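You operate a simulated robot arm through the tools that you are given. There is no shell and no other tool.

You are at the controls of a simulated two-armed robot. One attempt, no reset.

Task
Grind the oats fine into the black beaker, then move it to the black plate.
Fine: all the oats, none spilt; mill off before the beaker leaves. Set down upright: what you pick out.

The check looks at the end state, three seconds after you hand in, the way a careful person would. Anything else that was tipped, shoved, dropped, spilled or broken makes it a failure.

Robot
Two 7-joint arms with fingered hands on one trunk that stands fixed in place. Base frame: the origin is at the foot of the trunk, x ahead of it, y to its left, z up. Lengths are in m, angles in rad, forces in N, time in s.
The left shoulder is at [0.058, 0.185, 1.192], the right one opposite. Each reaches about 0.94 m from its shoulder. Payload 4 kg a hand.
The tool frame of a hand sits at the grasp point between the pads (the TCP): z along the fingers, y along the line on which they close. The tips reach 0.026 m beyond it. The gripper opens to 0.132 m; its body begins 0.073 m behind the TCP. The gripper is a hand of 3 fingers: y runs from the thumb to the fingers, the wrist lies at [0, 0, -0.224] in the tool frame, and closing takes about 1.5 s.
Orientation is told as [roll, pitch, yaw] about the base's x, y, z axes, in that order, counted from this pose: with the fingers straight down and closing along the base's y, the tool's x points along the base's -x, its y along +y and its z along -z.

Tools
- The arms move only by the tool apply_moves. It takes "left_moves", "right_moves" or both (then of equal length, played together; a hand with none holds still); each is one flat list of numbers, 6 for each row, row after row: the shift along the tool's x, y, z in m, then the turn, a rotation vector about the tool's x, y, z in rad. In form: [dx, dy, dz, wx, wy, wz, dx, dy, dz, wx, wy, wz, ...]. A call has 1 to 20 rows; each row shifts and turns the commanded pose from where the row before left it, along the tool's axes as they then stand. "left_jaw" and "right_jaw" are, for a hand that has rows, the finger opening in m, from 0 to 0.132, set as the call begins (left out, the last holds). Each row takes 0.2 s and may step no farther than 0.05 m and 0.15 rad from the row before; otherwise, or with a gripper value out of range, the whole call is refused. A pose out of reach is approached as far as the arm can. The call stops where the force on the tool passes 40 N (or 10 N more than at its start, if that is more) or the arm is blocked; 0.2 s more then pass. The fingers move at their own pace (about 0.072 m/s each) and stop on an object; they squeeze with about 24 N. The grip force told is the motor's: it shows also when the fingers shut on nothing. Time passes only in rows, and 0.2 s behind the last, so rows that do not move let the fingers close. It gives the time, the measured TCP pose, the force on the tool (base axes), the opening and the grip force at its end, in the units of the frame above (readings bear some noise), with the torque about the TCP (base axes, N m) and any sound that the robot's microphone picked up.
- Cameras (640 x 400 px; columns grow to the right, rows downward): "scene" is now at [0.1584, 0.0336, 1.4235]; the picture's right is [0.35, -0.93, -0.05], its down [-0.55, -0.16, -0.82] and it looks along [0.76, 0.32, -0.57] (base axes); focal length 347 px, centre (320, 200). "left" rides on the left gripper at [-0.062, 0.003, -0.092] in its tool frame; the picture's right is [-0.05, -1.00, 0.00], its down [0.83, -0.04, -0.56] and it looks along [0.55, -0.03, 0.83] (tool axes); focal length 230 px, centre (320, 200). "right" rides on the right gripper at [0.061, 0.003, -0.092] in its tool frame; the picture's right is [-0.05, 1.00, 0.00], its down [-0.83, -0.04, -0.55] and it looks along [-0.55, -0.03, 0.83] (tool axes); focal length 230 px, centre (320, 200). There is no depth. A picture from a camera that has moved, and an enlarged one, comes with that camera's place and axes in the base frame and with its lens.
- snapshot(camera): a new picture of that camera. No time passes.
- move_column(by): moves the trunk up (or, below 0, down) by that many m; the arms and the scene camera ride with it, the base frame stays. It gives what a move gives, with no picture.
- curl_fingers(finger1, finger2, thumb_bend, hand): sets how far each is bent, from 0 (flat) to 1 (curled in); at 0.3 the hand is open as for a grip, at 0.7 the pads meet at the TCP. One left out holds its place. A second passes; each finger stops where it meets its share of the squeeze, and holds until it gets a number again. A gripper value or a shape takes the hand back. It gives what a move gives, with no picture; readings hold the bend of each and the force on the fingers (four entries, about 0 where the hand has none), thumb and palm.
- set_grasp(shape, hand): the hand has 3 fingers and takes this shape, open, in about a second: jaw (thumb against the fingers, like two jaws); tri (thumb and two fingers); tip (a fingertip pinch); poke (one finger out to press); point (the index stretched); flat (the hand flat); cup (the hand cupped); fist (a fist). The gripper value then closes the fingers along that shape, each until it touches; the sizes above hold for jaw. It gives what a move gives, with no picture.
- aim_head(pan, tilt): turns the head with the scene camera to pan (to the left, within 1.501 rad either way) and tilt (down, from -0.506 to 1.204), counted from straight ahead of the robot (the tilt from the chest, where the trunk bows). It gives what a move gives.
- zoom(camera, box): a new picture of the part [left, top, right, bottom] of that camera's present view, enlarged. No time passes.
- hand_in(): hands the job in; it is judged then, once.

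Places have to be worked out from the pictures, the camera data and where the tool is seen. Open the grippers and draw the arms clear of the work before you hand the job in, unless the task says otherwise.

The tools are called after "Request:" by a JSON object that holds its "api" and its "payload". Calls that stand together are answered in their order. apply_moves: Moves the arms, as the interface text tells. Its arguments: {"type":"object","properties":{"left_moves":{"type":"array"},"left_jaw":{"type":"number"},"right_moves":{"type":"array"},"right_jaw":{"type":"number"}},"required":[]} The other tools are called the same way: move_column (by) moves the trunk up or down; set_grasp (shape, hand) gives the hand a shape; curl_fingers (finger1, finger2, thumb_bend, hand) moves the fingers one by one; aim_head (pan, tilt) turns the head that bears the scene camera; snapshot (camera) takes a picture; zoom (camera, box) takes an enlarged picture of a part of a camera's view; hand_in () hands the job in.

At the start:

```text
clock: 0.0
left_tcp_pos: [0.4143, 0.4427, 1.1727]
left_tool_rot: [0.0, -0.001, 0.0]
left_contact_force: [0.6, -0.6, -0.4]
left_moment: [0.02, 0.01, -0.02]
left_finger_gap: 0.1319
left_grip_force: 0.0
left_shape: jaw
left_bend: [0.3, 0.3, 0.3]
left_finger forces: [0.0, 0.0, 0.1, 0.0, 0.1, 0.0]
right_tcp_pos: [0.4854, 0.0433, 1.1771]
right_tool_rot: [-0.001, 0.0, 0.002]
right_contact_force: [0.1, 0.2, 0.4]
right_moment: [-0.01, 0.02, -0.03]
right_finger_gap: 0.1317
right_grip_force: 0.1
right_shape: jaw
right_bend: [0.3, 0.3, 0.3]
right_finger forces: [0.1, 0.1, 0.0, 0.1, 0.0, 0.1]
trunk travel left (down, up): [-0.225, 0.237]
head pan, tilt (commanded): [0.363, 0.473]
```

scene: 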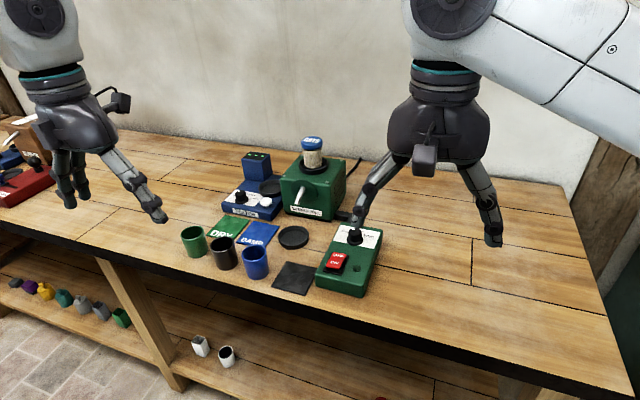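
right: 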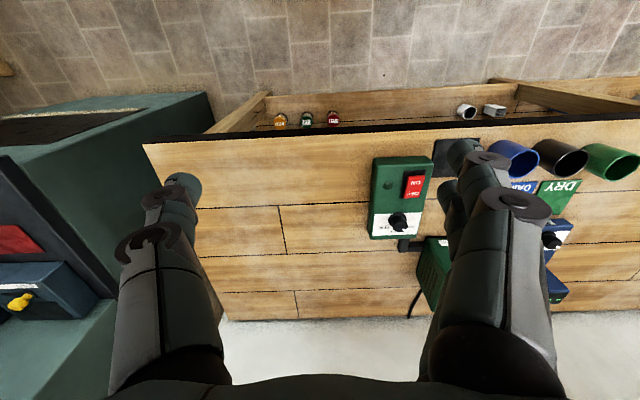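
left: 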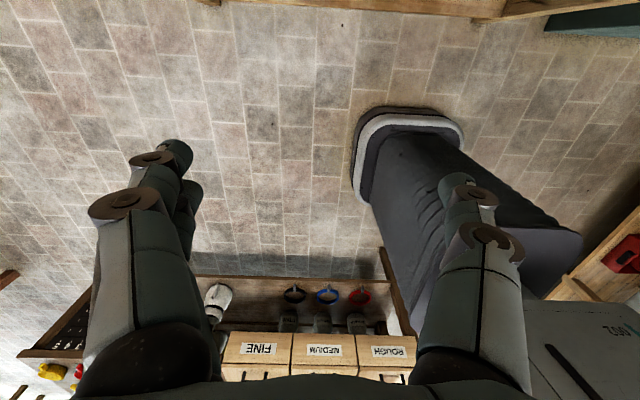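

The scene shows a green mill with an oats jar, a control box with a red switch, a blue device, and cups. I'll zoom in to see the details of each.

Request:
{"api": "zoom", "payload": {"camera": "scene", "box": [210, 120, 400, 240]}}

Request:
{"api": "zoom", "payload": {"camera": "scene", "box": [170, 200, 400, 310]}}

Request:
{"api": "zoom", "payload": {"camera": "right", "box": [340, 90, 640, 310]}}

```text
3.33 times, centred on (305, 180) of scene
camera zoom: at [0.1584, 0.0336, 1.4235], right [0.35, -0.93, -0.05], down [-0.55, -0.16, -0.82], along [0.76, 0.32, -0.57], focal length 1156 px, centre (370, 267)
```

zoom: 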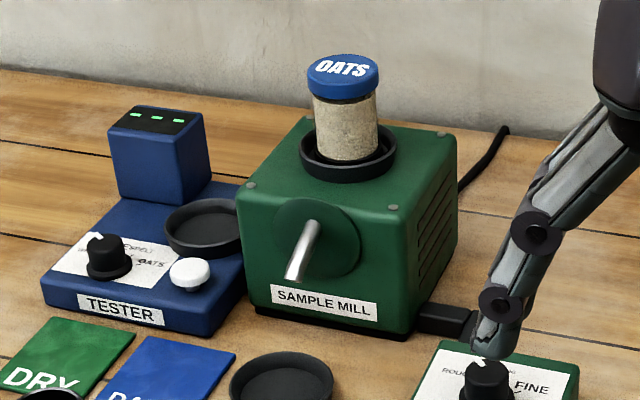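

```text
2.78 times, centred on (285, 255) of scene
camera zoom: at [0.1584, 0.0336, 1.4235], right [0.35, -0.93, -0.05], down [-0.55, -0.16, -0.82], along [0.76, 0.32, -0.57], focal length 965 px, centre (417, 47)
```

zoom: 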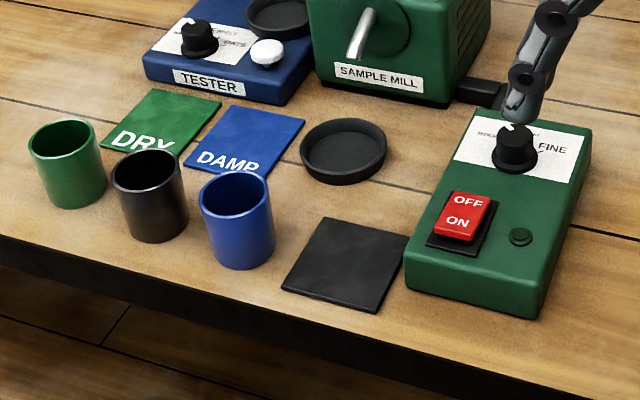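

```text
1.82 times, centred on (490, 200) of right
camera zoom: at [0.4258, 0.0461, 1.2702], right [0.05, 1.0, 0.0], down [0.83, -0.04, 0.55], along [0.55, -0.03, -0.83], focal length 418 px, centre (11, 200)
```

zoom: 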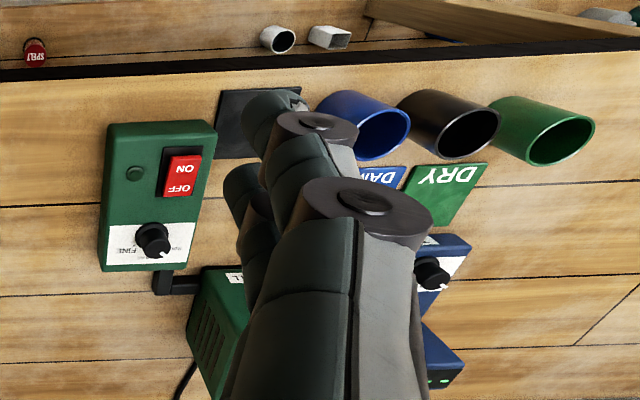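

The table top appears to be at z≈0.85, with the control box near (0.70, 0.2), the mill front at x≈0.84, y≈0.36, the round dish at (0.75, 0.36) and the black beaker at (0.61, 0.47). I'll bring the right hand over the control box to look at it closely.

Request:
{"api": "apply_moves", "payload": {"right_moves": [-0.015, 0.0314, 0.02, 0, 0, 0, -0.015, 0.0314, 0.02, 0, 0, 0, -0.015, 0.0314, 0.02, 0, 0, 0, -0.015, 0.0314, 0.02, 0, 0, 0, -0.015, 0.0314, 0.02, 0, 0, 0]}}

Request:
{"api": "snapshot", "payload": {"camera": "right"}}

Request:
{"api": "snapshot", "payload": {"camera": "scene"}}

```text
clock: 1.2
left_tcp_pos: [0.4155, 0.4454, 1.1725]
left_tool_rot: [-0.001, 0.001, 0.0]
left_contact_force: [1.0, 0.9, -0.5]
left_moment: [-0.02, 0.0, 0.03]
left_finger_gap: 0.1321
left_grip_force: 0.0
left_shape: jaw
left_bend: [0.3, 0.3, 0.3]
left_finger forces: [0.0, 0.0, 0.1, 0.0, 0.0, 0.1]
right_tcp_pos: [0.56, 0.2029, 1.077]
right_tool_rot: [-0.001, 0.001, 0.002]
right_contact_force: [-0.5, 0.8, -0.4]
right_moment: [0.02, -0.02, 0.02]
right_finger_gap: 0.1318
right_grip_force: 0.0
right_shape: jaw
right_bend: [0.3, 0.3, 0.3]
right_finger forces: [0.0, 0.1, 0.1, 0.2, 0.0, 0.1]
trunk travel left (down, up): [-0.225, 0.237]
head pan, tilt (commanded): [0.363, 0.473]
```

```text
taken
camera right: at [0.4993, 0.2048, 1.1694], right [0.05, 1.0, 0.0], down [0.83, -0.04, 0.55], along [0.55, -0.03, -0.83], focal length 230 px, centre (320, 200)
```

right: 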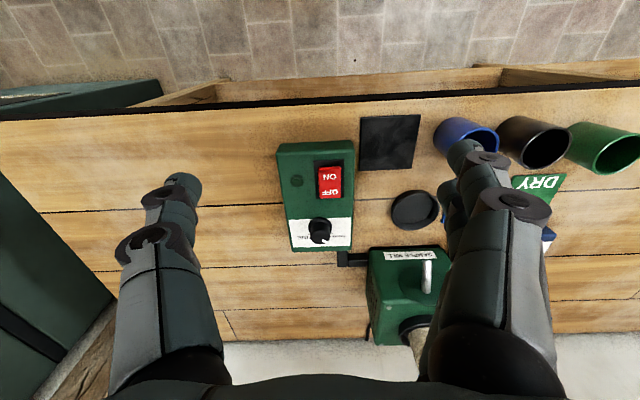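

```text
taken
camera scene: at [0.1582, 0.0355, 1.4235], right [0.35, -0.93, -0.05], down [-0.55, -0.16, -0.82], along [0.76, 0.32, -0.57], focal length 347 px, centre (320, 200)
```

scene: 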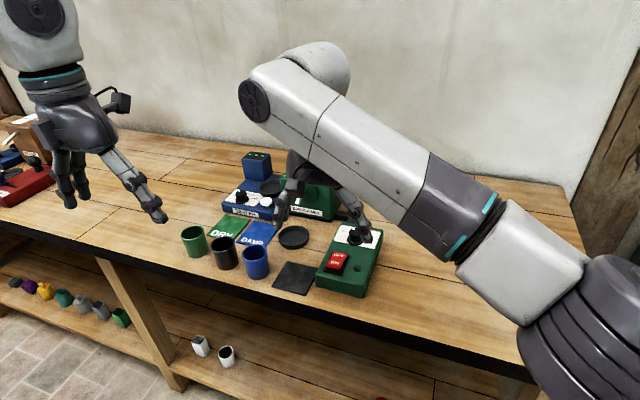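

The right camera now sees the control box, the plate, the dish and the mill spout from above. I'll zoom in on them.

Request:
{"api": "zoom", "payload": {"camera": "right", "box": [260, 110, 460, 240]}}

Request:
{"api": "zoom", "payload": {"camera": "right", "box": [270, 190, 370, 270]}}

Request:
{"api": "zoom", "payload": {"camera": "right", "box": [340, 170, 500, 350]}}

```text
3.08 times, centred on (360, 175) of right
camera zoom: at [0.4993, 0.2048, 1.1694], right [0.05, 1.0, 0.0], down [0.83, -0.04, 0.55], along [0.55, -0.03, -0.83], focal length 708 px, centre (197, 277)
```

zoom: 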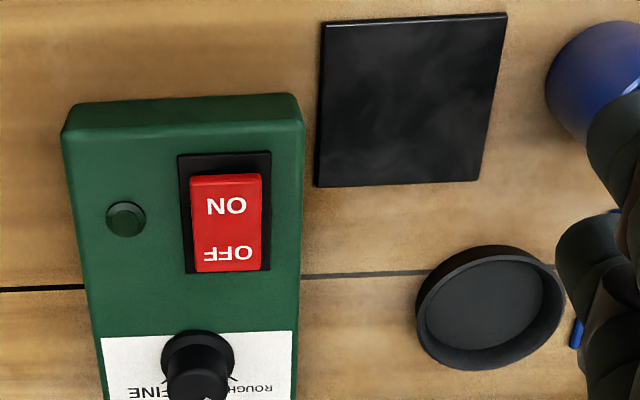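

```text
5.00 times, centred on (320, 230) of right
camera zoom: at [0.4993, 0.2048, 1.1694], right [0.05, 1.0, 0.0], down [0.83, -0.04, 0.55], along [0.55, -0.03, -0.83], focal length 1150 px, centre (320, 50)
```

zoom: 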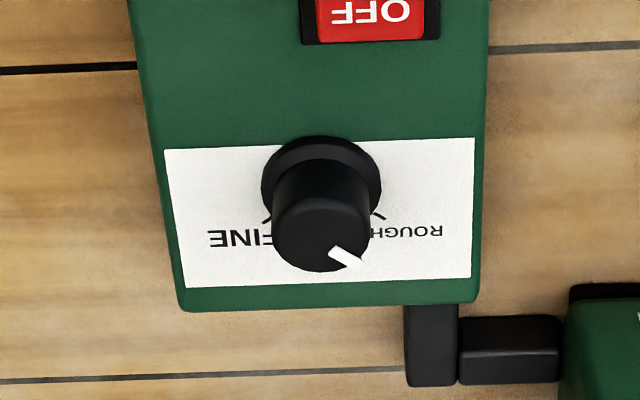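

```text
2.22 times, centred on (420, 260) of right
camera zoom: at [0.4993, 0.2048, 1.1694], right [0.05, 1.0, 0.0], down [0.83, -0.04, 0.55], along [0.55, -0.03, -0.83], focal length 511 px, centre (98, 67)
```

zoom: 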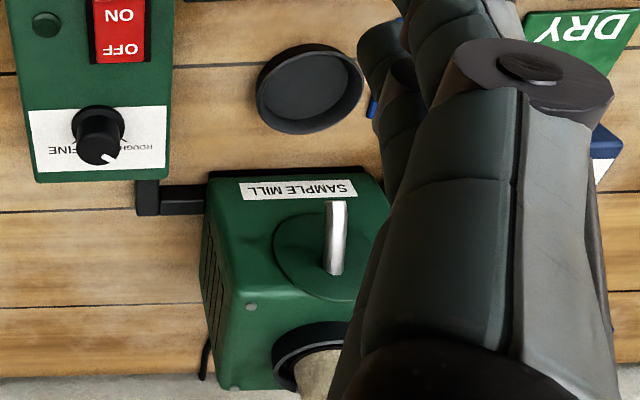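

The dial pointer seems to sit between ROUGH and the top, and the chrome piece on the mill front could be a spout. I'll move the left hand out of the way to the left, then tilt the right hand to see the mill front from a lower angle.

Request:
{"api": "apply_moves", "payload": {"left_moves": [0.0, 0.045, 0, 0, 0, 0, 0.0, 0.045, 0, 0, 0, 0, 0.0, 0.045, 0, 0, 0, 0, 0.0, 0.045, 0, 0, 0, 0, 0, 0, 0, 0, 0, 0, 0, 0, 0, 0, 0, 0, 0, 0, 0, 0, 0, 0, 0, 0, 0, 0, 0, 0], "right_moves": [0, 0, 0, 0, 0, 0, 0, 0, 0, 0, 0, 0, 0, 0.043, 0.015, 0, 0, 0, 0, 0.043, 0.015, 0, -0.14, 0, 0, 0.043, 0.015, 0, -0.14, 0, 0, 0, 0, 0, -0.14, 0, 0, 0, 0, 0, -0.14, 0, 0, 0, 0, 0, -0.14, 0]}}

Request:
{"api": "snapshot", "payload": {"camera": "right"}}

Request:
{"api": "snapshot", "payload": {"camera": "left"}}

```text
clock: 3.0
left_tcp_pos: [0.4114, 0.6248, 1.1722]
left_tool_rot: [-0.001, 0.0, 0.0]
left_contact_force: [-1.3, 0.0, 0.2]
left_moment: [0.0, 0.02, -0.02]
left_finger_gap: 0.1317
left_grip_force: 0.0
left_shape: jaw
left_bend: [0.3, 0.3, 0.3]
left_finger forces: [0.0, 0.0, 0.0, 0.0, 0.1, 0.1]
right_tcp_pos: [0.5706, 0.2566, 1.0325]
right_tool_rot: [-0.001, -0.701, 0.002]
right_contact_force: [0.1, -0.2, 0.3]
right_moment: [-0.02, -0.01, 0.01]
right_finger_gap: 0.132
right_grip_force: 0.1
right_shape: jaw
right_bend: [0.3, 0.3, 0.3]
right_finger forces: [0.0, 0.1, 0.1, 0.0, 0.0, 0.0]
right hand out of reach, approached as far as the arm can: row 3, 4, 5
trunk travel left (down, up): [-0.225, 0.237]
head pan, tilt (commanded): [0.363, 0.473]
```

```text
taken
camera right: at [0.464, 0.259, 1.0632], right [0.04, 1.0, 0.03], down [0.28, -0.04, 0.96], along [0.96, -0.03, -0.28], focal length 230 px, centre (320, 200)
```

right: 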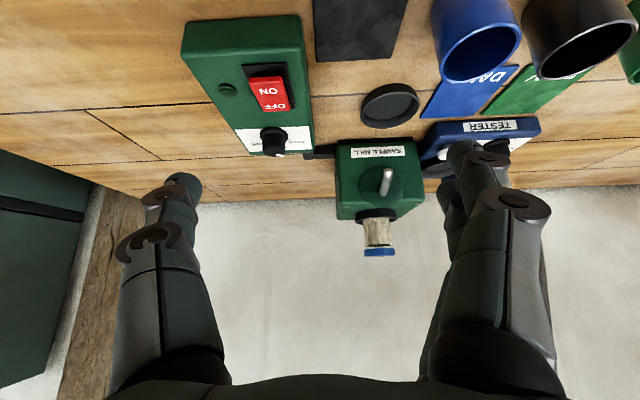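

```text
taken
camera left: at [0.4747, 0.6276, 1.2641], right [0.05, -1.0, 0.0], down [-0.83, -0.04, 0.56], along [-0.55, -0.03, -0.83], focal length 230 px, centre (320, 200)
```

left: 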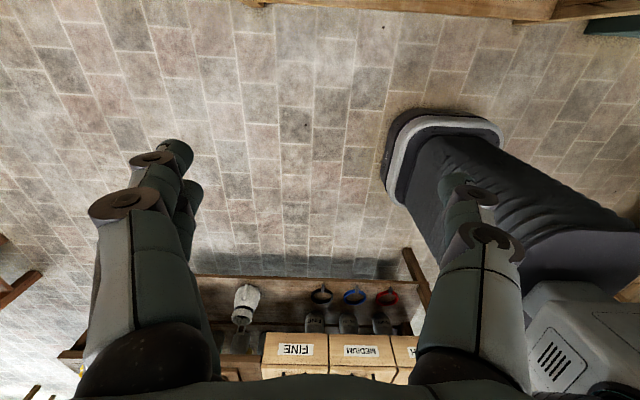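

The mill is now visible from a lower angle (the picture is upside down). I'll zoom in on the mill, the dish and the chrome piece.

Request:
{"api": "zoom", "payload": {"camera": "right", "box": [320, 70, 460, 260]}}

Request:
{"api": "zoom", "payload": {"camera": "right", "box": [220, 60, 340, 170]}}

Request:
{"api": "zoom", "payload": {"camera": "right", "box": [420, 0, 640, 140]}}

```text
2.11 times, centred on (390, 165) of right
camera zoom: at [0.464, 0.259, 1.0632], right [0.04, 1.0, 0.03], down [0.28, -0.04, 0.96], along [0.96, -0.03, -0.28], focal length 484 px, centre (173, 274)
```

zoom: 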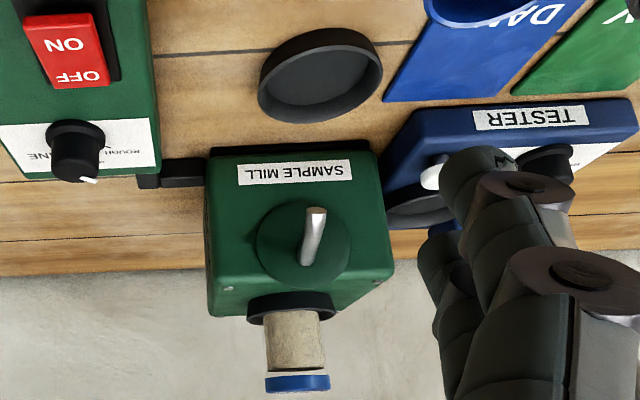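

```text
3.64 times, centred on (280, 115) of right
camera zoom: at [0.464, 0.259, 1.0632], right [0.04, 1.0, 0.03], down [0.28, -0.04, 0.96], along [0.96, -0.03, -0.28], focal length 837 px, centre (466, 509)
```

zoom: 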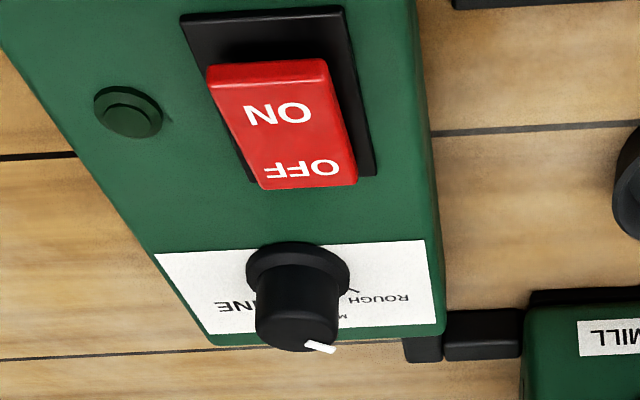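

```text
2.86 times, centred on (530, 70) of right
camera zoom: at [0.464, 0.259, 1.0632], right [0.04, 1.0, 0.03], down [0.28, -0.04, 0.96], along [0.96, -0.03, -0.28], focal length 657 px, centre (-280, 571)
```

zoom: 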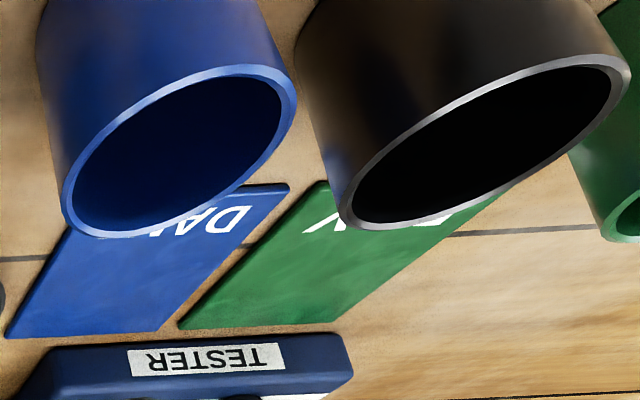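

From triangulation, the spout tip is around (0.757, 0.344, 0.945) and the dish centre around (0.715, 0.341), with the table at z≈0.87. I want a side view to confirm this, so I'll yaw the left hand 90° (which is also the orientation I'd grasp with) and bring it in from the left.

Request:
{"api": "apply_moves", "payload": {"left_moves": [0, 0, 0, 0, 0, -0.15, 0, 0, 0, 0, 0, -0.15, 0, 0, 0, 0, 0, -0.15, 0, 0, 0, 0, 0, -0.15, 0, 0, 0, 0, 0, -0.15, 0, 0, 0, 0, 0, -0.15, 0, 0, 0, 0, 0, -0.15, 0, 0, 0, 0, 0, -0.15, 0, 0, 0, 0, 0, -0.15, 0, 0, 0, 0, 0, -0.15, 0, 0, 0, 0, 0, -0.0708, 0, -0.04, 0.02, 0, 0, 0, 0, -0.04, 0.02, 0, 0, 0, 0, -0.04, 0.02, 0, 0, 0, 0, -0.04, 0.02, 0, 0, 0, 0, -0.04, 0.02, 0, 0, 0, 0, -0.04, 0.02, 0, 0, 0]}}

Request:
{"api": "snapshot", "payload": {"camera": "left"}}

Request:
{"api": "snapshot", "payload": {"camera": "scene"}}

```text
clock: 6.6
left_tcp_pos: [0.6594, 0.6252, 1.0512]
left_tool_rot: [0.0, 0.001, 1.57]
left_contact_force: [1.4, 0.1, -0.1]
left_moment: [-0.04, -0.03, 0.0]
left_finger_gap: 0.1317
left_grip_force: 0.0
left_shape: jaw
left_bend: [0.3, 0.3, 0.3]
left_finger forces: [0.0, 0.0, 0.1, 0.0, 0.0, 0.1]
right_tcp_pos: [0.5727, 0.2571, 1.0303]
right_tool_rot: [0.002, -0.696, 0.0]
right_contact_force: [0.7, -0.1, 0.7]
right_moment: [0.01, -0.02, 0.01]
right_finger_gap: 0.1319
right_grip_force: 0.1
right_shape: jaw
right_bend: [0.3, 0.3, 0.3]
right_finger forces: [0.1, 0.0, 0.0, 0.0, 0.0, 0.0]
trunk travel left (down, up): [-0.225, 0.237]
head pan, tilt (commanded): [0.363, 0.473]
```

```text
taken
camera left: at [0.6577, 0.6866, 1.1435], right [1.0, 0.05, 0.0], down [0.04, -0.83, 0.56], along [0.03, -0.56, -0.83], focal length 230 px, centre (320, 200)
```

left: 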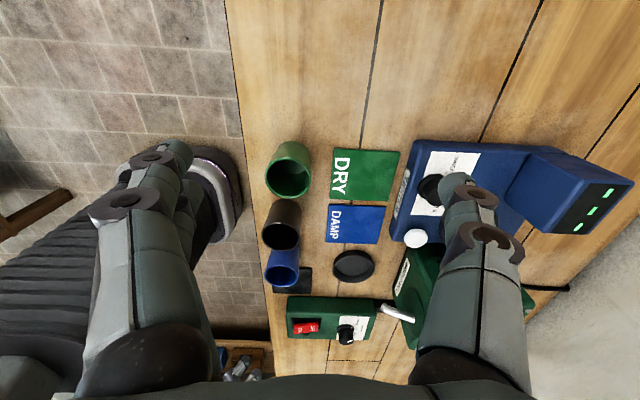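

```text
taken
camera scene: at [0.1618, 0.0339, 1.4229], right [0.35, -0.93, -0.05], down [-0.55, -0.16, -0.82], along [0.76, 0.32, -0.57], focal length 347 px, centre (320, 200)
```

scene: 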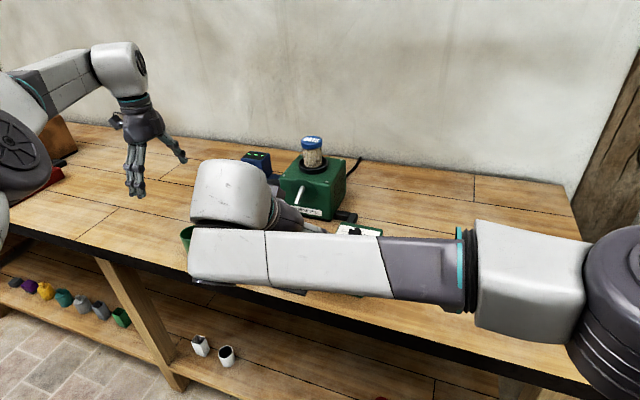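

The left camera now shows the side view with the spout protruding toward the robot. I'll zoom in on it.

Request:
{"api": "zoom", "payload": {"camera": "left", "box": [310, 230, 450, 360]}}

Request:
{"api": "zoom", "payload": {"camera": "left", "box": [250, 130, 410, 350]}}

```text
3.08 times, centred on (380, 295) of left
camera zoom: at [0.6577, 0.6866, 1.1435], right [1.0, 0.05, 0.0], down [0.04, -0.83, 0.56], along [0.03, -0.56, -0.83], focal length 708 px, centre (135, -92)
```

zoom: 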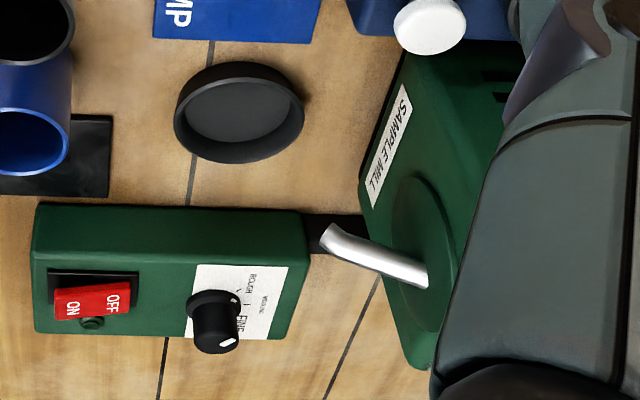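

```text
1.82 times, centred on (330, 240) of left
camera zoom: at [0.6577, 0.6866, 1.1435], right [1.0, 0.05, 0.0], down [0.04, -0.83, 0.56], along [0.03, -0.56, -0.83], focal length 418 px, centre (302, 127)
```

zoom: 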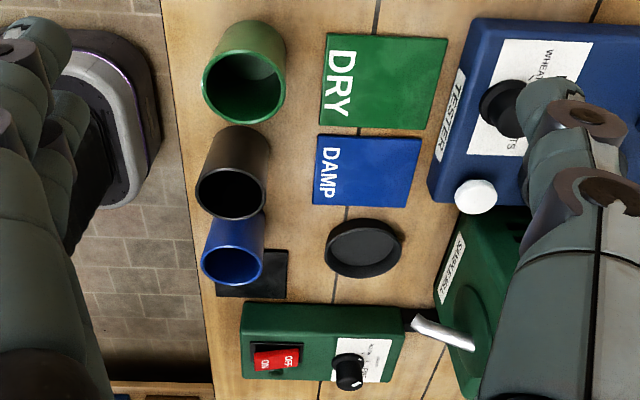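

With the clearer side view, the spout tip triangulates to about (0.772, 0.353, 0.939), the dish centre to (0.738, 0.355) and the table to z≈0.85. The spout-to-dish alignment matters, so I'll tilt the left hand to get a near-horizontal side view.

Request:
{"api": "apply_moves", "payload": {"left_moves": [0.01, -0.03, 0.02, 0, 0, 0, 0.01, -0.03, 0.02, 0, 0, 0, 0, 0, 0, 0, 0.14, 0, 0, 0, 0, 0, 0.14, 0, 0, 0, 0, 0, 0.14, 0, 0, 0, 0, 0, 0.14, 0, 0, 0, 0, 0, 0.14, 0]}}

Request:
{"api": "snapshot", "payload": {"camera": "left"}}

Request:
{"api": "zoom", "payload": {"camera": "left", "box": [240, 100, 460, 240]}}

```text
clock: 8.2
left_tcp_pos: [0.683, 0.6031, 1.027]
left_tool_rot: [0.0, 0.001, 1.572]
left_contact_force: [-0.2, -0.2, 0.7]
left_moment: [0.03, 0.0, 0.01]
left_finger_gap: 0.1319
left_grip_force: 0.1
left_shape: jaw
left_bend: [0.3, 0.3, 0.3]
left_finger forces: [0.0, 0.0, 0.0, 0.0, 0.1, 0.1]
left hand out of reach, approached as far as the arm can: row 1, 2, 3, 4, 5, 6, 7
right_tcp_pos: [0.5696, 0.2561, 1.0326]
right_tool_rot: [-0.001, -0.698, 0.001]
right_contact_force: [0.7, -1.3, -0.5]
right_moment: [0.01, -0.01, 0.0]
right_finger_gap: 0.1317
right_grip_force: 0.1
right_shape: jaw
right_bend: [0.3, 0.3, 0.3]
right_finger forces: [0.2, 0.1, 0.1, 0.0, 0.0, 0.1]
trunk travel left (down, up): [-0.225, 0.237]
head pan, tilt (commanded): [0.363, 0.473]
```

```text
taken
camera left: at [0.6818, 0.6644, 1.1187], right [1.0, 0.05, 0.0], down [0.04, -0.83, 0.55], along [0.03, -0.55, -0.83], focal length 230 px, centre (320, 200)
```

left: 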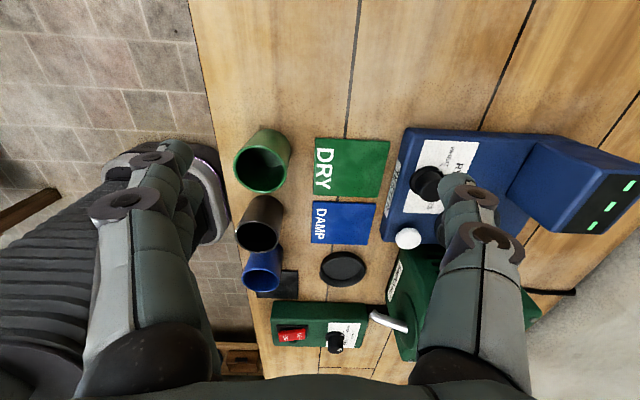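

```text
2.86 times, centred on (350, 170) of left
camera zoom: at [0.6818, 0.6644, 1.1187], right [1.0, 0.05, 0.0], down [0.04, -0.83, 0.55], along [0.03, -0.55, -0.83], focal length 657 px, centre (234, 286)
```

zoom: 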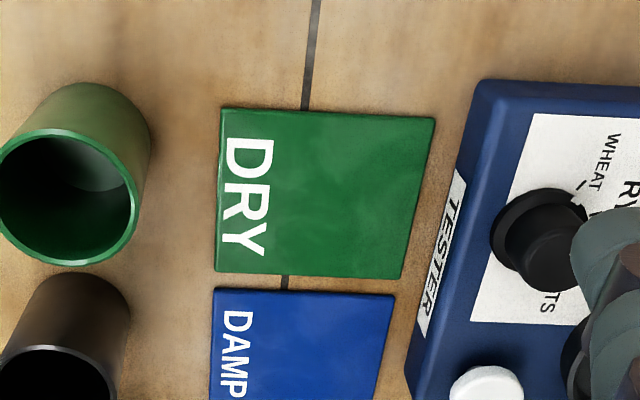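

The arm reached its limit there and didn't tilt. The camera still moved a little, so I'll zoom in on the spout and dish from this pose.

Request:
{"api": "zoom", "payload": {"camera": "left", "box": [310, 240, 430, 350]}}

Request:
{"api": "zoom", "payload": {"camera": "left", "box": [360, 290, 420, 340]}}

Request:
{"api": "zoom", "payload": {"camera": "left", "box": [260, 290, 380, 360]}}

```text
3.64 times, centred on (370, 295) of left
camera zoom: at [0.6818, 0.6644, 1.1187], right [1.0, 0.05, 0.0], down [0.04, -0.83, 0.55], along [0.03, -0.55, -0.83], focal length 837 px, centre (138, -146)
```

zoom: 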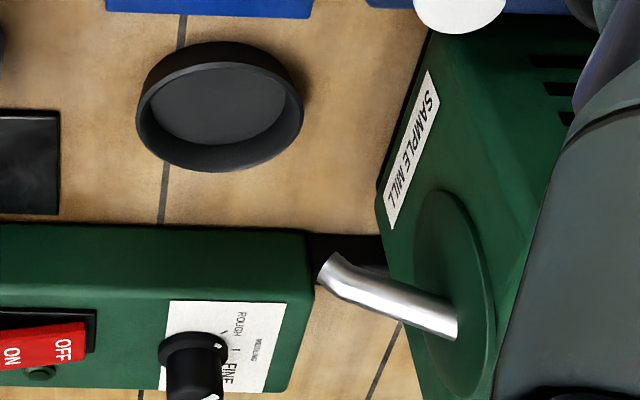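

```text
8.00 times, centred on (390, 315) of left
camera zoom: at [0.6818, 0.6644, 1.1187], right [1.0, 0.05, 0.0], down [0.04, -0.83, 0.55], along [0.03, -0.55, -0.83], focal length 1841 px, centre (-240, -720)
```

zoom: 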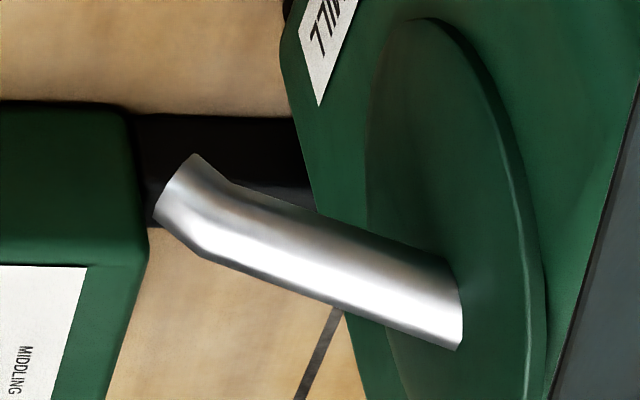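

```text
5.33 times, centred on (320, 325) of left
camera zoom: at [0.6818, 0.6644, 1.1187], right [1.0, 0.05, 0.0], down [0.04, -0.83, 0.55], along [0.03, -0.55, -0.83], focal length 1227 px, centre (320, -467)
```

zoom: 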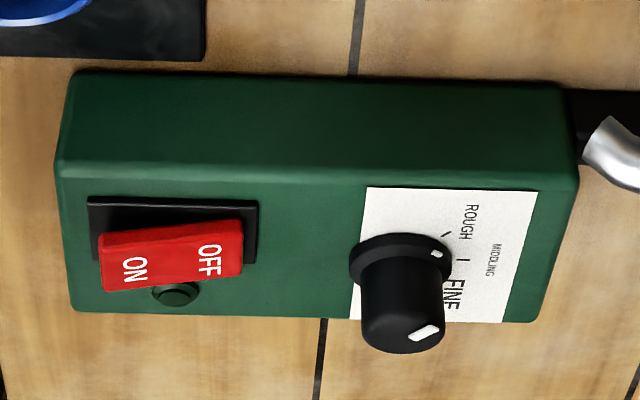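

The dial has ROUGH, MIDDLING and FINE ticks and its pointer sits near ROUGH. The spout end bends down at about (0.772, 0.353, 0.936). I'll swing the right hand to the right side for a near-horizontal view of the spout, dish and dial.

Request:
{"api": "apply_moves", "payload": {"right_moves": [0, -0.035, 0, 0, 0, 0, 0, -0.035, 0, 0, 0, 0, 0, -0.035, 0, 0, 0, 0, 0, 0, 0, -0.0938, 0, -0.1114, 0, 0, 0, -0.0938, 0, -0.1114, 0, 0, 0, -0.0938, 0, -0.1114, 0, 0, 0, -0.0938, 0, -0.1114, 0, 0, 0, -0.0938, 0, -0.1114, 0, 0, 0, -0.0938, 0, -0.1114, 0, 0, 0, -0.0938, 0, -0.1114, 0, 0, 0, -0.0938, 0, -0.1114]}}

Request:
{"api": "snapshot", "payload": {"camera": "right"}}

```text
clock: 10.6
left_tcp_pos: [0.6834, 0.6029, 1.027]
left_tool_rot: [-0.001, 0.001, 1.571]
left_contact_force: [-0.6, 0.2, 0.1]
left_moment: [0.04, 0.01, 0.01]
left_finger_gap: 0.132
left_grip_force: 0.0
left_shape: jaw
left_bend: [0.3, 0.3, 0.3]
left_finger forces: [0.1, 0.1, 0.0, 0.0, 0.0, 0.0]
right_tcp_pos: [0.5704, 0.1525, 1.0315]
right_tool_rot: [0.004, -0.7, 1.165]
right_contact_force: [0.2, -0.6, -0.1]
right_moment: [0.02, -0.01, 0.03]
right_finger_gap: 0.1319
right_grip_force: 0.0
right_shape: jaw
right_bend: [0.3, 0.3, 0.3]
right_finger forces: [0.1, 0.0, 0.1, 0.0, 0.0, 0.0]
trunk travel left (down, up): [-0.225, 0.237]
head pan, tilt (commanded): [0.363, 0.473]
```

```text
taken
camera right: at [0.527, 0.0543, 1.0637], right [-0.9, 0.43, 0.03], down [0.15, 0.24, 0.96], along [0.4, 0.87, -0.28], focal length 230 px, centre (320, 200)
```

right: 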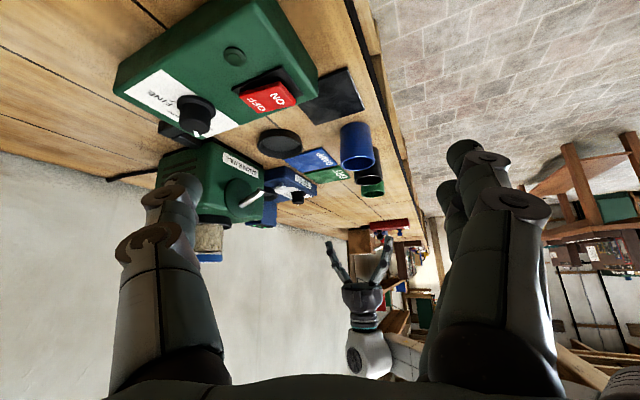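

The view works. I'll move the right hand about 13 cm further forward so the spout and dish come to the centre of the picture between the fingers.

Request:
{"api": "apply_moves", "payload": {"right_moves": [-0.0113, -0.0372, 0.0226, 0, 0, 0, -0.0113, -0.0372, 0.0226, 0, 0, 0, -0.0113, -0.0372, 0.0226, 0, 0, 0]}}

Request:
{"api": "snapshot", "payload": {"camera": "right"}}

Request:
{"api": "zoom", "payload": {"camera": "right", "box": [190, 60, 430, 240]}}

```text
clock: 11.4
left_tcp_pos: [0.6843, 0.6036, 1.0267]
left_tool_rot: [0.001, -0.001, 1.57]
left_contact_force: [0.8, -0.5, 0.1]
left_moment: [-0.03, -0.02, -0.01]
left_finger_gap: 0.1318
left_grip_force: 0.0
left_shape: jaw
left_bend: [0.3, 0.3, 0.3]
left_finger forces: [0.1, 0.0, 0.0, 0.1, 0.0, 0.0]
right_tcp_pos: [0.7031, 0.1731, 1.0034]
right_tool_rot: [0.001, -0.698, 1.166]
right_contact_force: [0.4, 0.1, -0.2]
right_moment: [0.03, 0.0, -0.01]
right_finger_gap: 0.1317
right_grip_force: 0.1
right_shape: jaw
right_bend: [0.3, 0.3, 0.3]
right_finger forces: [0.0, 0.1, 0.0, 0.0, 0.1, 0.1]
trunk travel left (down, up): [-0.225, 0.237]
head pan, tilt (commanded): [0.363, 0.473]
```

```text
taken
camera right: at [0.6586, 0.0769, 1.0331], right [-0.9, 0.43, 0.03], down [0.15, 0.24, 0.96], along [0.4, 0.87, -0.28], focal length 230 px, centre (320, 200)
```

right: 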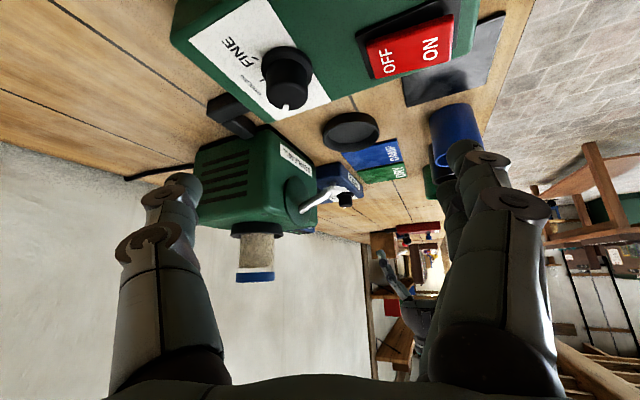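

```text
2.22 times, centred on (310, 150) of right
camera zoom: at [0.6586, 0.0769, 1.0331], right [-0.9, 0.43, 0.03], down [0.15, 0.24, 0.96], along [0.4, 0.87, -0.28], focal length 511 px, centre (342, 311)
```

zoom: 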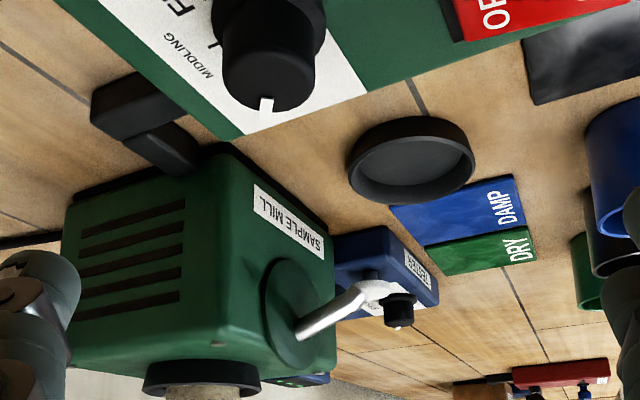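

This gives a good side view of the spout bend (upside down). I'll zoom in tightly on the spout end and the dish, and on the dial.

Request:
{"api": "zoom", "payload": {"camera": "right", "box": [280, 90, 400, 220]}}

Request:
{"api": "zoom", "payload": {"camera": "right", "box": [295, 175, 365, 220]}}

Request:
{"api": "zoom", "payload": {"camera": "right", "box": [190, 0, 350, 130]}}

```text
3.08 times, centred on (340, 155) of right
camera zoom: at [0.6586, 0.0769, 1.0331], right [-0.9, 0.43, 0.03], down [0.15, 0.24, 0.96], along [0.4, 0.87, -0.28], focal length 708 px, centre (258, 338)
```

zoom: 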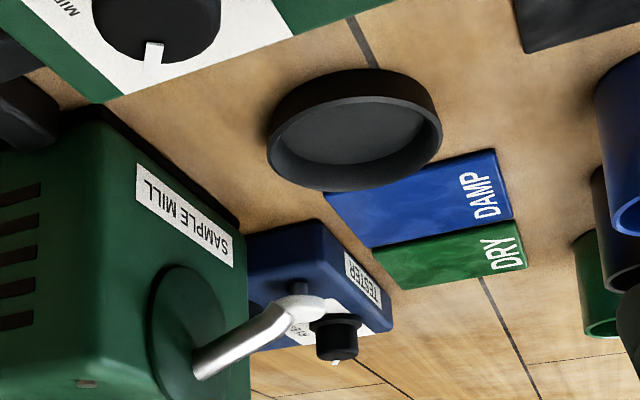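

```text
8.89 times, centred on (330, 198) of right
camera zoom: at [0.6586, 0.0769, 1.0331], right [-0.9, 0.43, 0.03], down [0.15, 0.24, 0.96], along [0.4, 0.87, -0.28], focal length 2045 px, centre (231, 222)
```

zoom: 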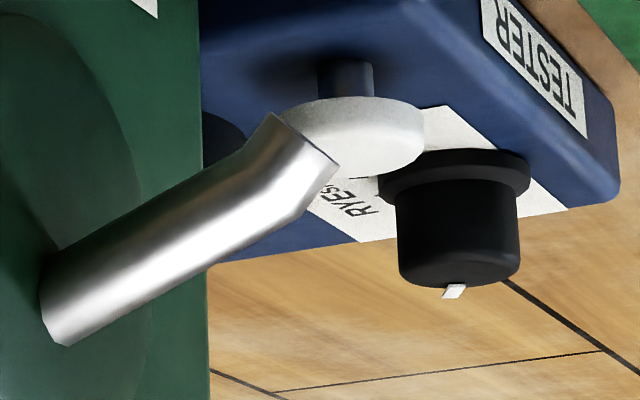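

```text
3.08 times, centred on (270, 65) of right
camera zoom: at [0.6586, 0.0769, 1.0331], right [-0.9, 0.43, 0.03], down [0.15, 0.24, 0.96], along [0.4, 0.87, -0.28], focal length 708 px, centre (474, 615)
```

zoom: 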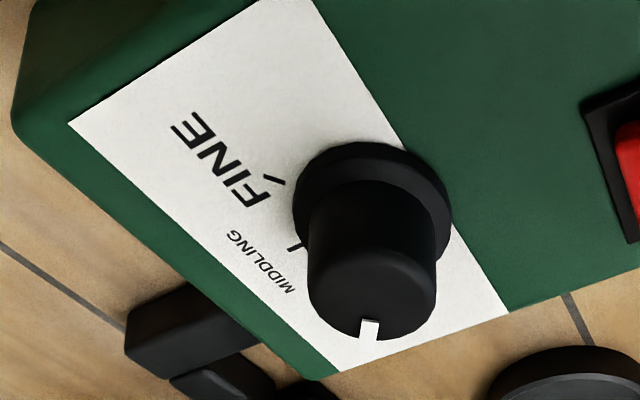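

The spout end is at about (0.772, 0.353, 0.933) and points down at roughly 48° toward the dish at (0.735, 0.350), so the dish is the beaker's seat. The knob is near (0.734, 0.193); its pointer is at about +55° and FINE at about −40°. Next I retract the right arm and bring the left hand over the knob.

Request:
{"api": "apply_moves", "payload": {"right_moves": [0.01735, 0.01885, -0.0342, 0, 0, 0, 0.01735, 0.01885, -0.0342, 0, 0, 0, 0.01735, 0.01885, -0.0342, 0, 0, 0, 0.01735, 0.01885, -0.0342, 0, 0, 0, 0.01735, 0.01885, -0.0342, 0, 0, 0, 0.01735, 0.01885, -0.0342, 0, 0, 0, 0.01735, 0.01885, -0.0342, 0, 0, 0, 0.01735, 0.01885, -0.0342, 0, 0, 0]}}

Request:
{"api": "apply_moves", "payload": {"left_moves": [0.045, 0, 0, 0, 0, 0, 0.045, 0, 0, 0, 0, 0, 0.045, 0, 0, 0, 0, 0, 0.045, 0, 0, 0, 0, 0, 0.045, 0, 0, 0, 0, 0, 0.045, 0, 0, 0, 0, 0, 0.045, 0, 0, 0, 0, 0, 0.045, 0, 0, 0, 0, 0, 0.045, 0, 0, 0, 0, 0, 0, -0.025, 0, 0, 0, 0, 0, -0.025, 0, 0, 0, 0]}}

Request:
{"api": "snapshot", "payload": {"camera": "left"}}

Request:
{"api": "snapshot", "payload": {"camera": "scene"}}

```text
clock: 13.2
left_tcp_pos: [0.6832, 0.602, 1.0275]
left_tool_rot: [-0.003, -0.001, 1.571]
left_contact_force: [-0.1, -0.3, 0.1]
left_moment: [0.01, -0.01, 0.02]
left_finger_gap: 0.132
left_grip_force: 0.0
left_shape: jaw
left_bend: [0.3, 0.3, 0.3]
left_finger forces: [0.1, 0.0, 0.0, 0.1, 0.0, 0.1]
right_tcp_pos: [0.4487, -0.0297, 1.1237]
right_tool_rot: [0.003, -0.699, 1.165]
right_contact_force: [0.1, 0.7, 0.2]
right_moment: [0.03, -0.03, -0.02]
right_finger_gap: 0.1319
right_grip_force: 0.0
right_shape: jaw
right_bend: [0.3, 0.3, 0.3]
right_finger forces: [0.0, 0.1, 0.0, 0.1, 0.0, 0.0]
trunk travel left (down, up): [-0.225, 0.237]
head pan, tilt (commanded): [0.363, 0.473]
```

```text
clock: 15.6
left_tcp_pos: [0.6739, 0.2332, 1.0267]
left_tool_rot: [-0.001, 0.002, 1.571]
left_contact_force: [-0.2, -1.1, 0.0]
left_moment: [-0.01, 0.01, -0.03]
left_finger_gap: 0.1319
left_grip_force: 0.1
left_shape: jaw
left_bend: [0.3, 0.3, 0.3]
left_finger forces: [0.1, 0.1, 0.0, 0.1, 0.0, 0.0]
left hand out of reach, approached as far as the arm can: row 9, 10, 11
right_tcp_pos: [0.4516, -0.0285, 1.122]
right_tool_rot: [0.001, -0.698, 1.163]
right_contact_force: [0.3, 0.8, 0.3]
right_moment: [0.02, -0.02, 0.03]
right_finger_gap: 0.132
right_grip_force: 0.0
right_shape: jaw
right_bend: [0.3, 0.3, 0.3]
right_finger forces: [0.0, 0.0, 0.0, 0.0, 0.0, 0.1]
trunk travel left (down, up): [-0.225, 0.237]
head pan, tilt (commanded): [0.363, 0.473]
```

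```text
taken
camera left: at [0.6723, 0.2942, 1.119], right [1.0, 0.05, 0.0], down [0.04, -0.83, 0.55], along [0.03, -0.55, -0.83], focal length 230 px, centre (320, 200)
```

left: 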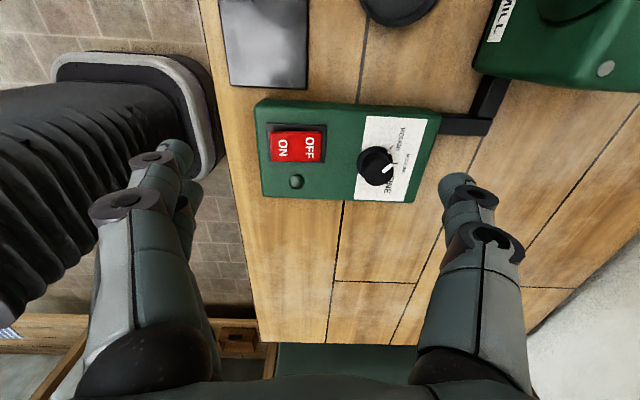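

```text
taken
camera scene: at [0.1588, 0.0336, 1.4235], right [0.35, -0.93, -0.05], down [-0.55, -0.16, -0.82], along [0.76, 0.32, -0.57], focal length 347 px, centre (320, 200)
```

scene: 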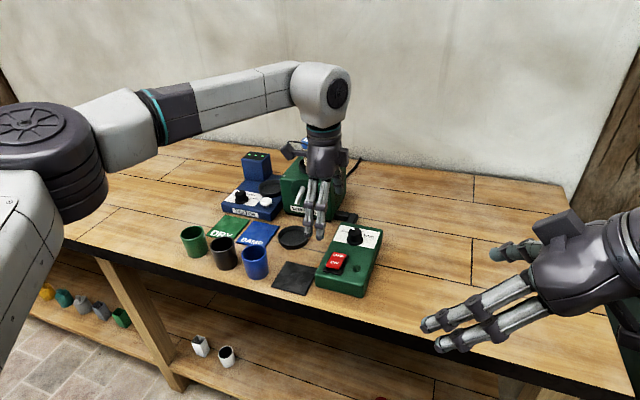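

The left arm stopped at x≈0.674 because the wrist is higher than the shoulder. I'll raise the trunk by 0.15 m so the forearm slopes down, then lower the hand again and approach the knob.

Request:
{"api": "move_column", "payload": {"by": 0.15}}

Request:
{"api": "apply_moves", "payload": {"left_moves": [0, 0, 0.045, 0, 0, 0, 0, 0, 0.045, 0, 0, 0, 0, 0, 0.045, 0, 0, 0, 0, -0.03, 0.03, 0, 0, 0, 0.02, -0.03, 0, 0, 0, 0, 0.02, 0, 0, 0, 0, 0]}}

Request:
{"api": "snapshot", "payload": {"camera": "left"}}

```text
clock: 17.4
left_tcp_pos: [0.6492, 0.2342, 1.2608]
left_tool_rot: [-0.123, 0.001, 1.57]
left_contact_force: [-0.6, -0.4, 0.2]
left_moment: [-0.05, -0.01, 0.0]
left_finger_gap: 0.1321
left_grip_force: 0.0
left_shape: jaw
left_bend: [0.3, 0.3, 0.3]
left_finger forces: [0.0, 0.0, 0.1, 0.1, 0.1, 0.0]
right_tcp_pos: [0.4516, -0.0289, 1.2726]
right_tool_rot: [0.001, -0.7, 1.165]
right_contact_force: [-0.1, -0.2, 0.1]
right_moment: [-0.05, 0.03, 0.02]
right_finger_gap: 0.132
right_grip_force: 0.0
right_shape: jaw
right_bend: [0.3, 0.3, 0.3]
right_finger forces: [0.0, 0.0, 0.0, 0.0, 0.1, 0.1]
trunk travel left (down, up): [-0.375, 0.087]
head pan, tilt (commanded): [0.363, 0.473]
```

```text
clock: 18.8
left_tcp_pos: [0.6396, 0.2444, 1.1251]
left_tool_rot: [-0.124, 0.0, 1.569]
left_contact_force: [-0.1, -0.2, -0.1]
left_moment: [-0.04, 0.01, -0.02]
left_finger_gap: 0.1319
left_grip_force: 0.1
left_shape: jaw
left_bend: [0.3, 0.3, 0.3]
left_finger forces: [0.1, 0.1, 0.0, 0.0, 0.0, 0.0]
left hand out of reach, approached as far as the arm can: row 1, 2, 3, 4, 5, 6
right_tcp_pos: [0.4509, -0.0296, 1.2725]
right_tool_rot: [-0.002, -0.7, 1.165]
right_contact_force: [0.6, -0.7, 0.2]
right_moment: [0.03, 0.0, 0.0]
right_finger_gap: 0.1318
right_grip_force: 0.2
right_shape: jaw
right_bend: [0.3, 0.3, 0.3]
right_finger forces: [0.0, 0.0, 0.1, 0.0, 0.0, 0.0]
trunk travel left (down, up): [-0.375, 0.087]
head pan, tilt (commanded): [0.363, 0.473]
```

```text
taken
camera left: at [0.6273, 0.3058, 1.2161], right [0.99, 0.05, 0.12], down [-0.03, -0.83, 0.56], along [0.13, -0.55, -0.82], focal length 230 px, centre (320, 200)
```

left: 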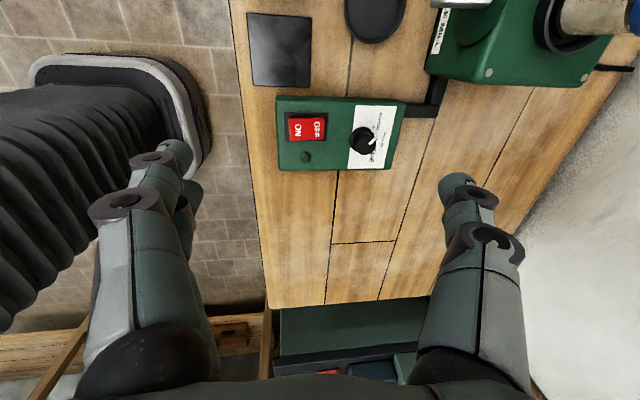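

The arm is at a joint limit in this yaw, with the hand tilted by −0.12. I'll turn the left hand back toward its natural yaw of 0, level it, and see whether it reaches further there.

Request:
{"api": "apply_moves", "payload": {"left_moves": [0, 0.02, 0, 0, 0, 0.15, 0, 0.02, 0, 0, 0, 0.15, 0, 0, 0, 0, 0, 0.15, 0, 0, 0, 0, 0, 0.15, 0, 0, 0, 0, 0, 0.15, 0, 0, 0, 0, 0, 0.15, 0, 0, 0, 0, 0, 0.15, 0, 0, 0, 0, 0, 0.15, 0, 0, 0, 0, 0, 0.15, 0, 0, 0, 0, 0, 0.15]}}

Request:
{"api": "snapshot", "payload": {"camera": "scene"}}

```text
clock: 20.9
left_tcp_pos: [0.5999, 0.2468, 1.1213]
left_tool_rot: [-0.009, -0.122, 0.07]
left_contact_force: [-1.1, 0.4, 0.1]
left_moment: [0.0, -0.02, 0.04]
left_finger_gap: 0.1317
left_grip_force: 0.0
left_shape: jaw
left_bend: [0.3, 0.3, 0.3]
left_finger forces: [0.0, 0.1, 0.1, 0.0, 0.0, 0.1]
right_tcp_pos: [0.4513, -0.0282, 1.2735]
right_tool_rot: [0.0, -0.7, 1.165]
right_contact_force: [0.5, 0.6, 0.6]
right_moment: [0.0, 0.0, 0.03]
right_finger_gap: 0.1321
right_grip_force: 0.0
right_shape: jaw
right_bend: [0.3, 0.3, 0.3]
right_finger forces: [0.1, 0.0, 0.0, 0.0, 0.0, 0.0]
trunk travel left (down, up): [-0.375, 0.087]
head pan, tilt (commanded): [0.363, 0.473]
```

```text
taken
camera scene: at [0.0883, 0.0334, 1.592], right [0.36, -0.93, -0.01], down [-0.44, -0.16, -0.88], along [0.82, 0.32, -0.47], focal length 347 px, centre (320, 200)
```

scene: 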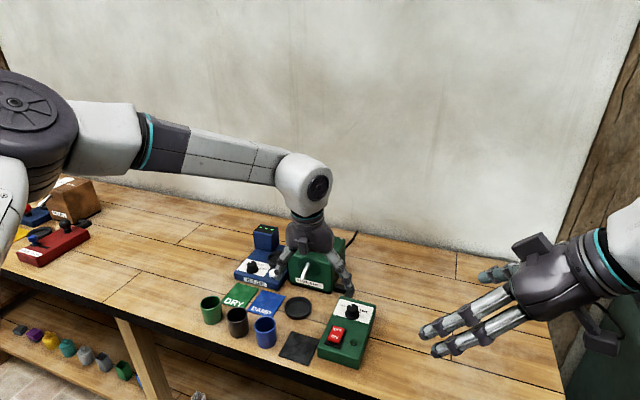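

The head camera data shows that raising the trunk also leans it back, moving the shoulders away, which is the wrong direction. I'll lift the hand slightly and lower the trunk back.

Request:
{"api": "apply_moves", "payload": {"left_moves": [0, 0, -0.04, 0, 0, 0, 0, 0, -0.04, 0, 0, 0]}}

Request:
{"api": "move_column", "payload": {"by": -0.15}}

Request:
{"api": "apply_moves", "payload": {"left_moves": [0, 0, 0, 0, 0.12, 0.07, 0, -0.02, 0, 0, 0, 0, 0, -0.02, 0, 0, 0, 0, -0.03, 0, 0, 0, 0, 0, -0.03, 0, 0, 0, 0, 0, -0.03, 0, 0, 0, 0, 0]}}

Request:
{"api": "snapshot", "payload": {"camera": "left"}}

```text
clock: 21.6
left_tcp_pos: [0.5906, 0.2453, 1.2025]
left_tool_rot: [-0.009, -0.121, 0.071]
left_contact_force: [-0.6, 0.9, -0.3]
left_moment: [0.04, 0.0, 0.0]
left_finger_gap: 0.1318
left_grip_force: 0.0
left_shape: jaw
left_bend: [0.3, 0.3, 0.3]
left_finger forces: [0.0, 0.0, 0.0, 0.1, 0.1, 0.1]
right_tcp_pos: [0.4503, -0.029, 1.2746]
right_tool_rot: [0.001, -0.7, 1.167]
right_contact_force: [-0.5, -0.6, 0.5]
right_moment: [0.0, 0.01, -0.01]
right_finger_gap: 0.1317
right_grip_force: 0.0
right_shape: jaw
right_bend: [0.3, 0.3, 0.3]
right_finger forces: [0.0, 0.1, 0.0, 0.1, 0.0, 0.0]
trunk travel left (down, up): [-0.375, 0.087]
head pan, tilt (commanded): [0.363, 0.473]
```

```text
clock: 23.3
left_tcp_pos: [0.5903, 0.2477, 1.0529]
left_tool_rot: [-0.01, -0.122, 0.072]
left_contact_force: [0.1, 0.6, -0.8]
left_moment: [-0.03, -0.01, -0.03]
left_finger_gap: 0.132
left_grip_force: 0.0
left_shape: jaw
left_bend: [0.3, 0.3, 0.3]
left_finger forces: [0.1, 0.1, 0.1, 0.0, 0.0, 0.0]
right_tcp_pos: [0.4512, -0.0288, 1.124]
right_tool_rot: [0.0, -0.7, 1.166]
right_contact_force: [-0.3, -0.1, -0.2]
right_moment: [-0.02, 0.01, 0.02]
right_finger_gap: 0.1321
right_grip_force: 0.1
right_shape: jaw
right_bend: [0.3, 0.3, 0.3]
right_finger forces: [0.1, 0.0, 0.0, 0.1, 0.1, 0.0]
trunk travel left (down, up): [-0.225, 0.237]
head pan, tilt (commanded): [0.363, 0.473]
```

```text
clock: 24.7
left_tcp_pos: [0.6664, 0.2174, 1.0514]
left_tool_rot: [-0.006, 0.0, 0.002]
left_contact_force: [0.8, -0.8, -0.2]
left_moment: [-0.03, -0.01, 0.01]
left_finger_gap: 0.1317
left_grip_force: 0.1
left_shape: jaw
left_bend: [0.3, 0.3, 0.3]
left_finger forces: [0.0, 0.1, 0.1, 0.0, 0.0, 0.0]
left hand out of reach, approached as far as the arm can: row 6
right_tcp_pos: [0.4516, -0.0269, 1.1244]
right_tool_rot: [0.001, -0.698, 1.167]
right_contact_force: [0.3, 0.7, -0.3]
right_moment: [0.01, 0.02, 0.02]
right_finger_gap: 0.1321
right_grip_force: 0.0
right_shape: jaw
right_bend: [0.3, 0.3, 0.3]
right_finger forces: [0.0, 0.0, 0.0, 0.1, 0.1, 0.0]
trunk travel left (down, up): [-0.225, 0.237]
head pan, tilt (commanded): [0.363, 0.473]
```

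```text
taken
camera left: at [0.7279, 0.2215, 1.1436], right [0.06, -1.0, 0.01], down [-0.83, -0.04, 0.55], along [-0.55, -0.03, -0.83], focal length 230 px, centre (320, 200)
```

left: 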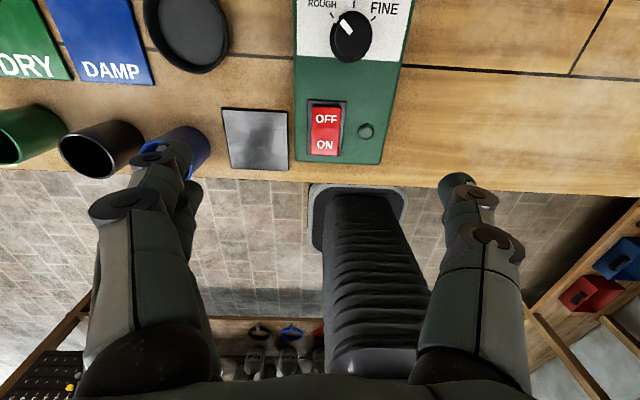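

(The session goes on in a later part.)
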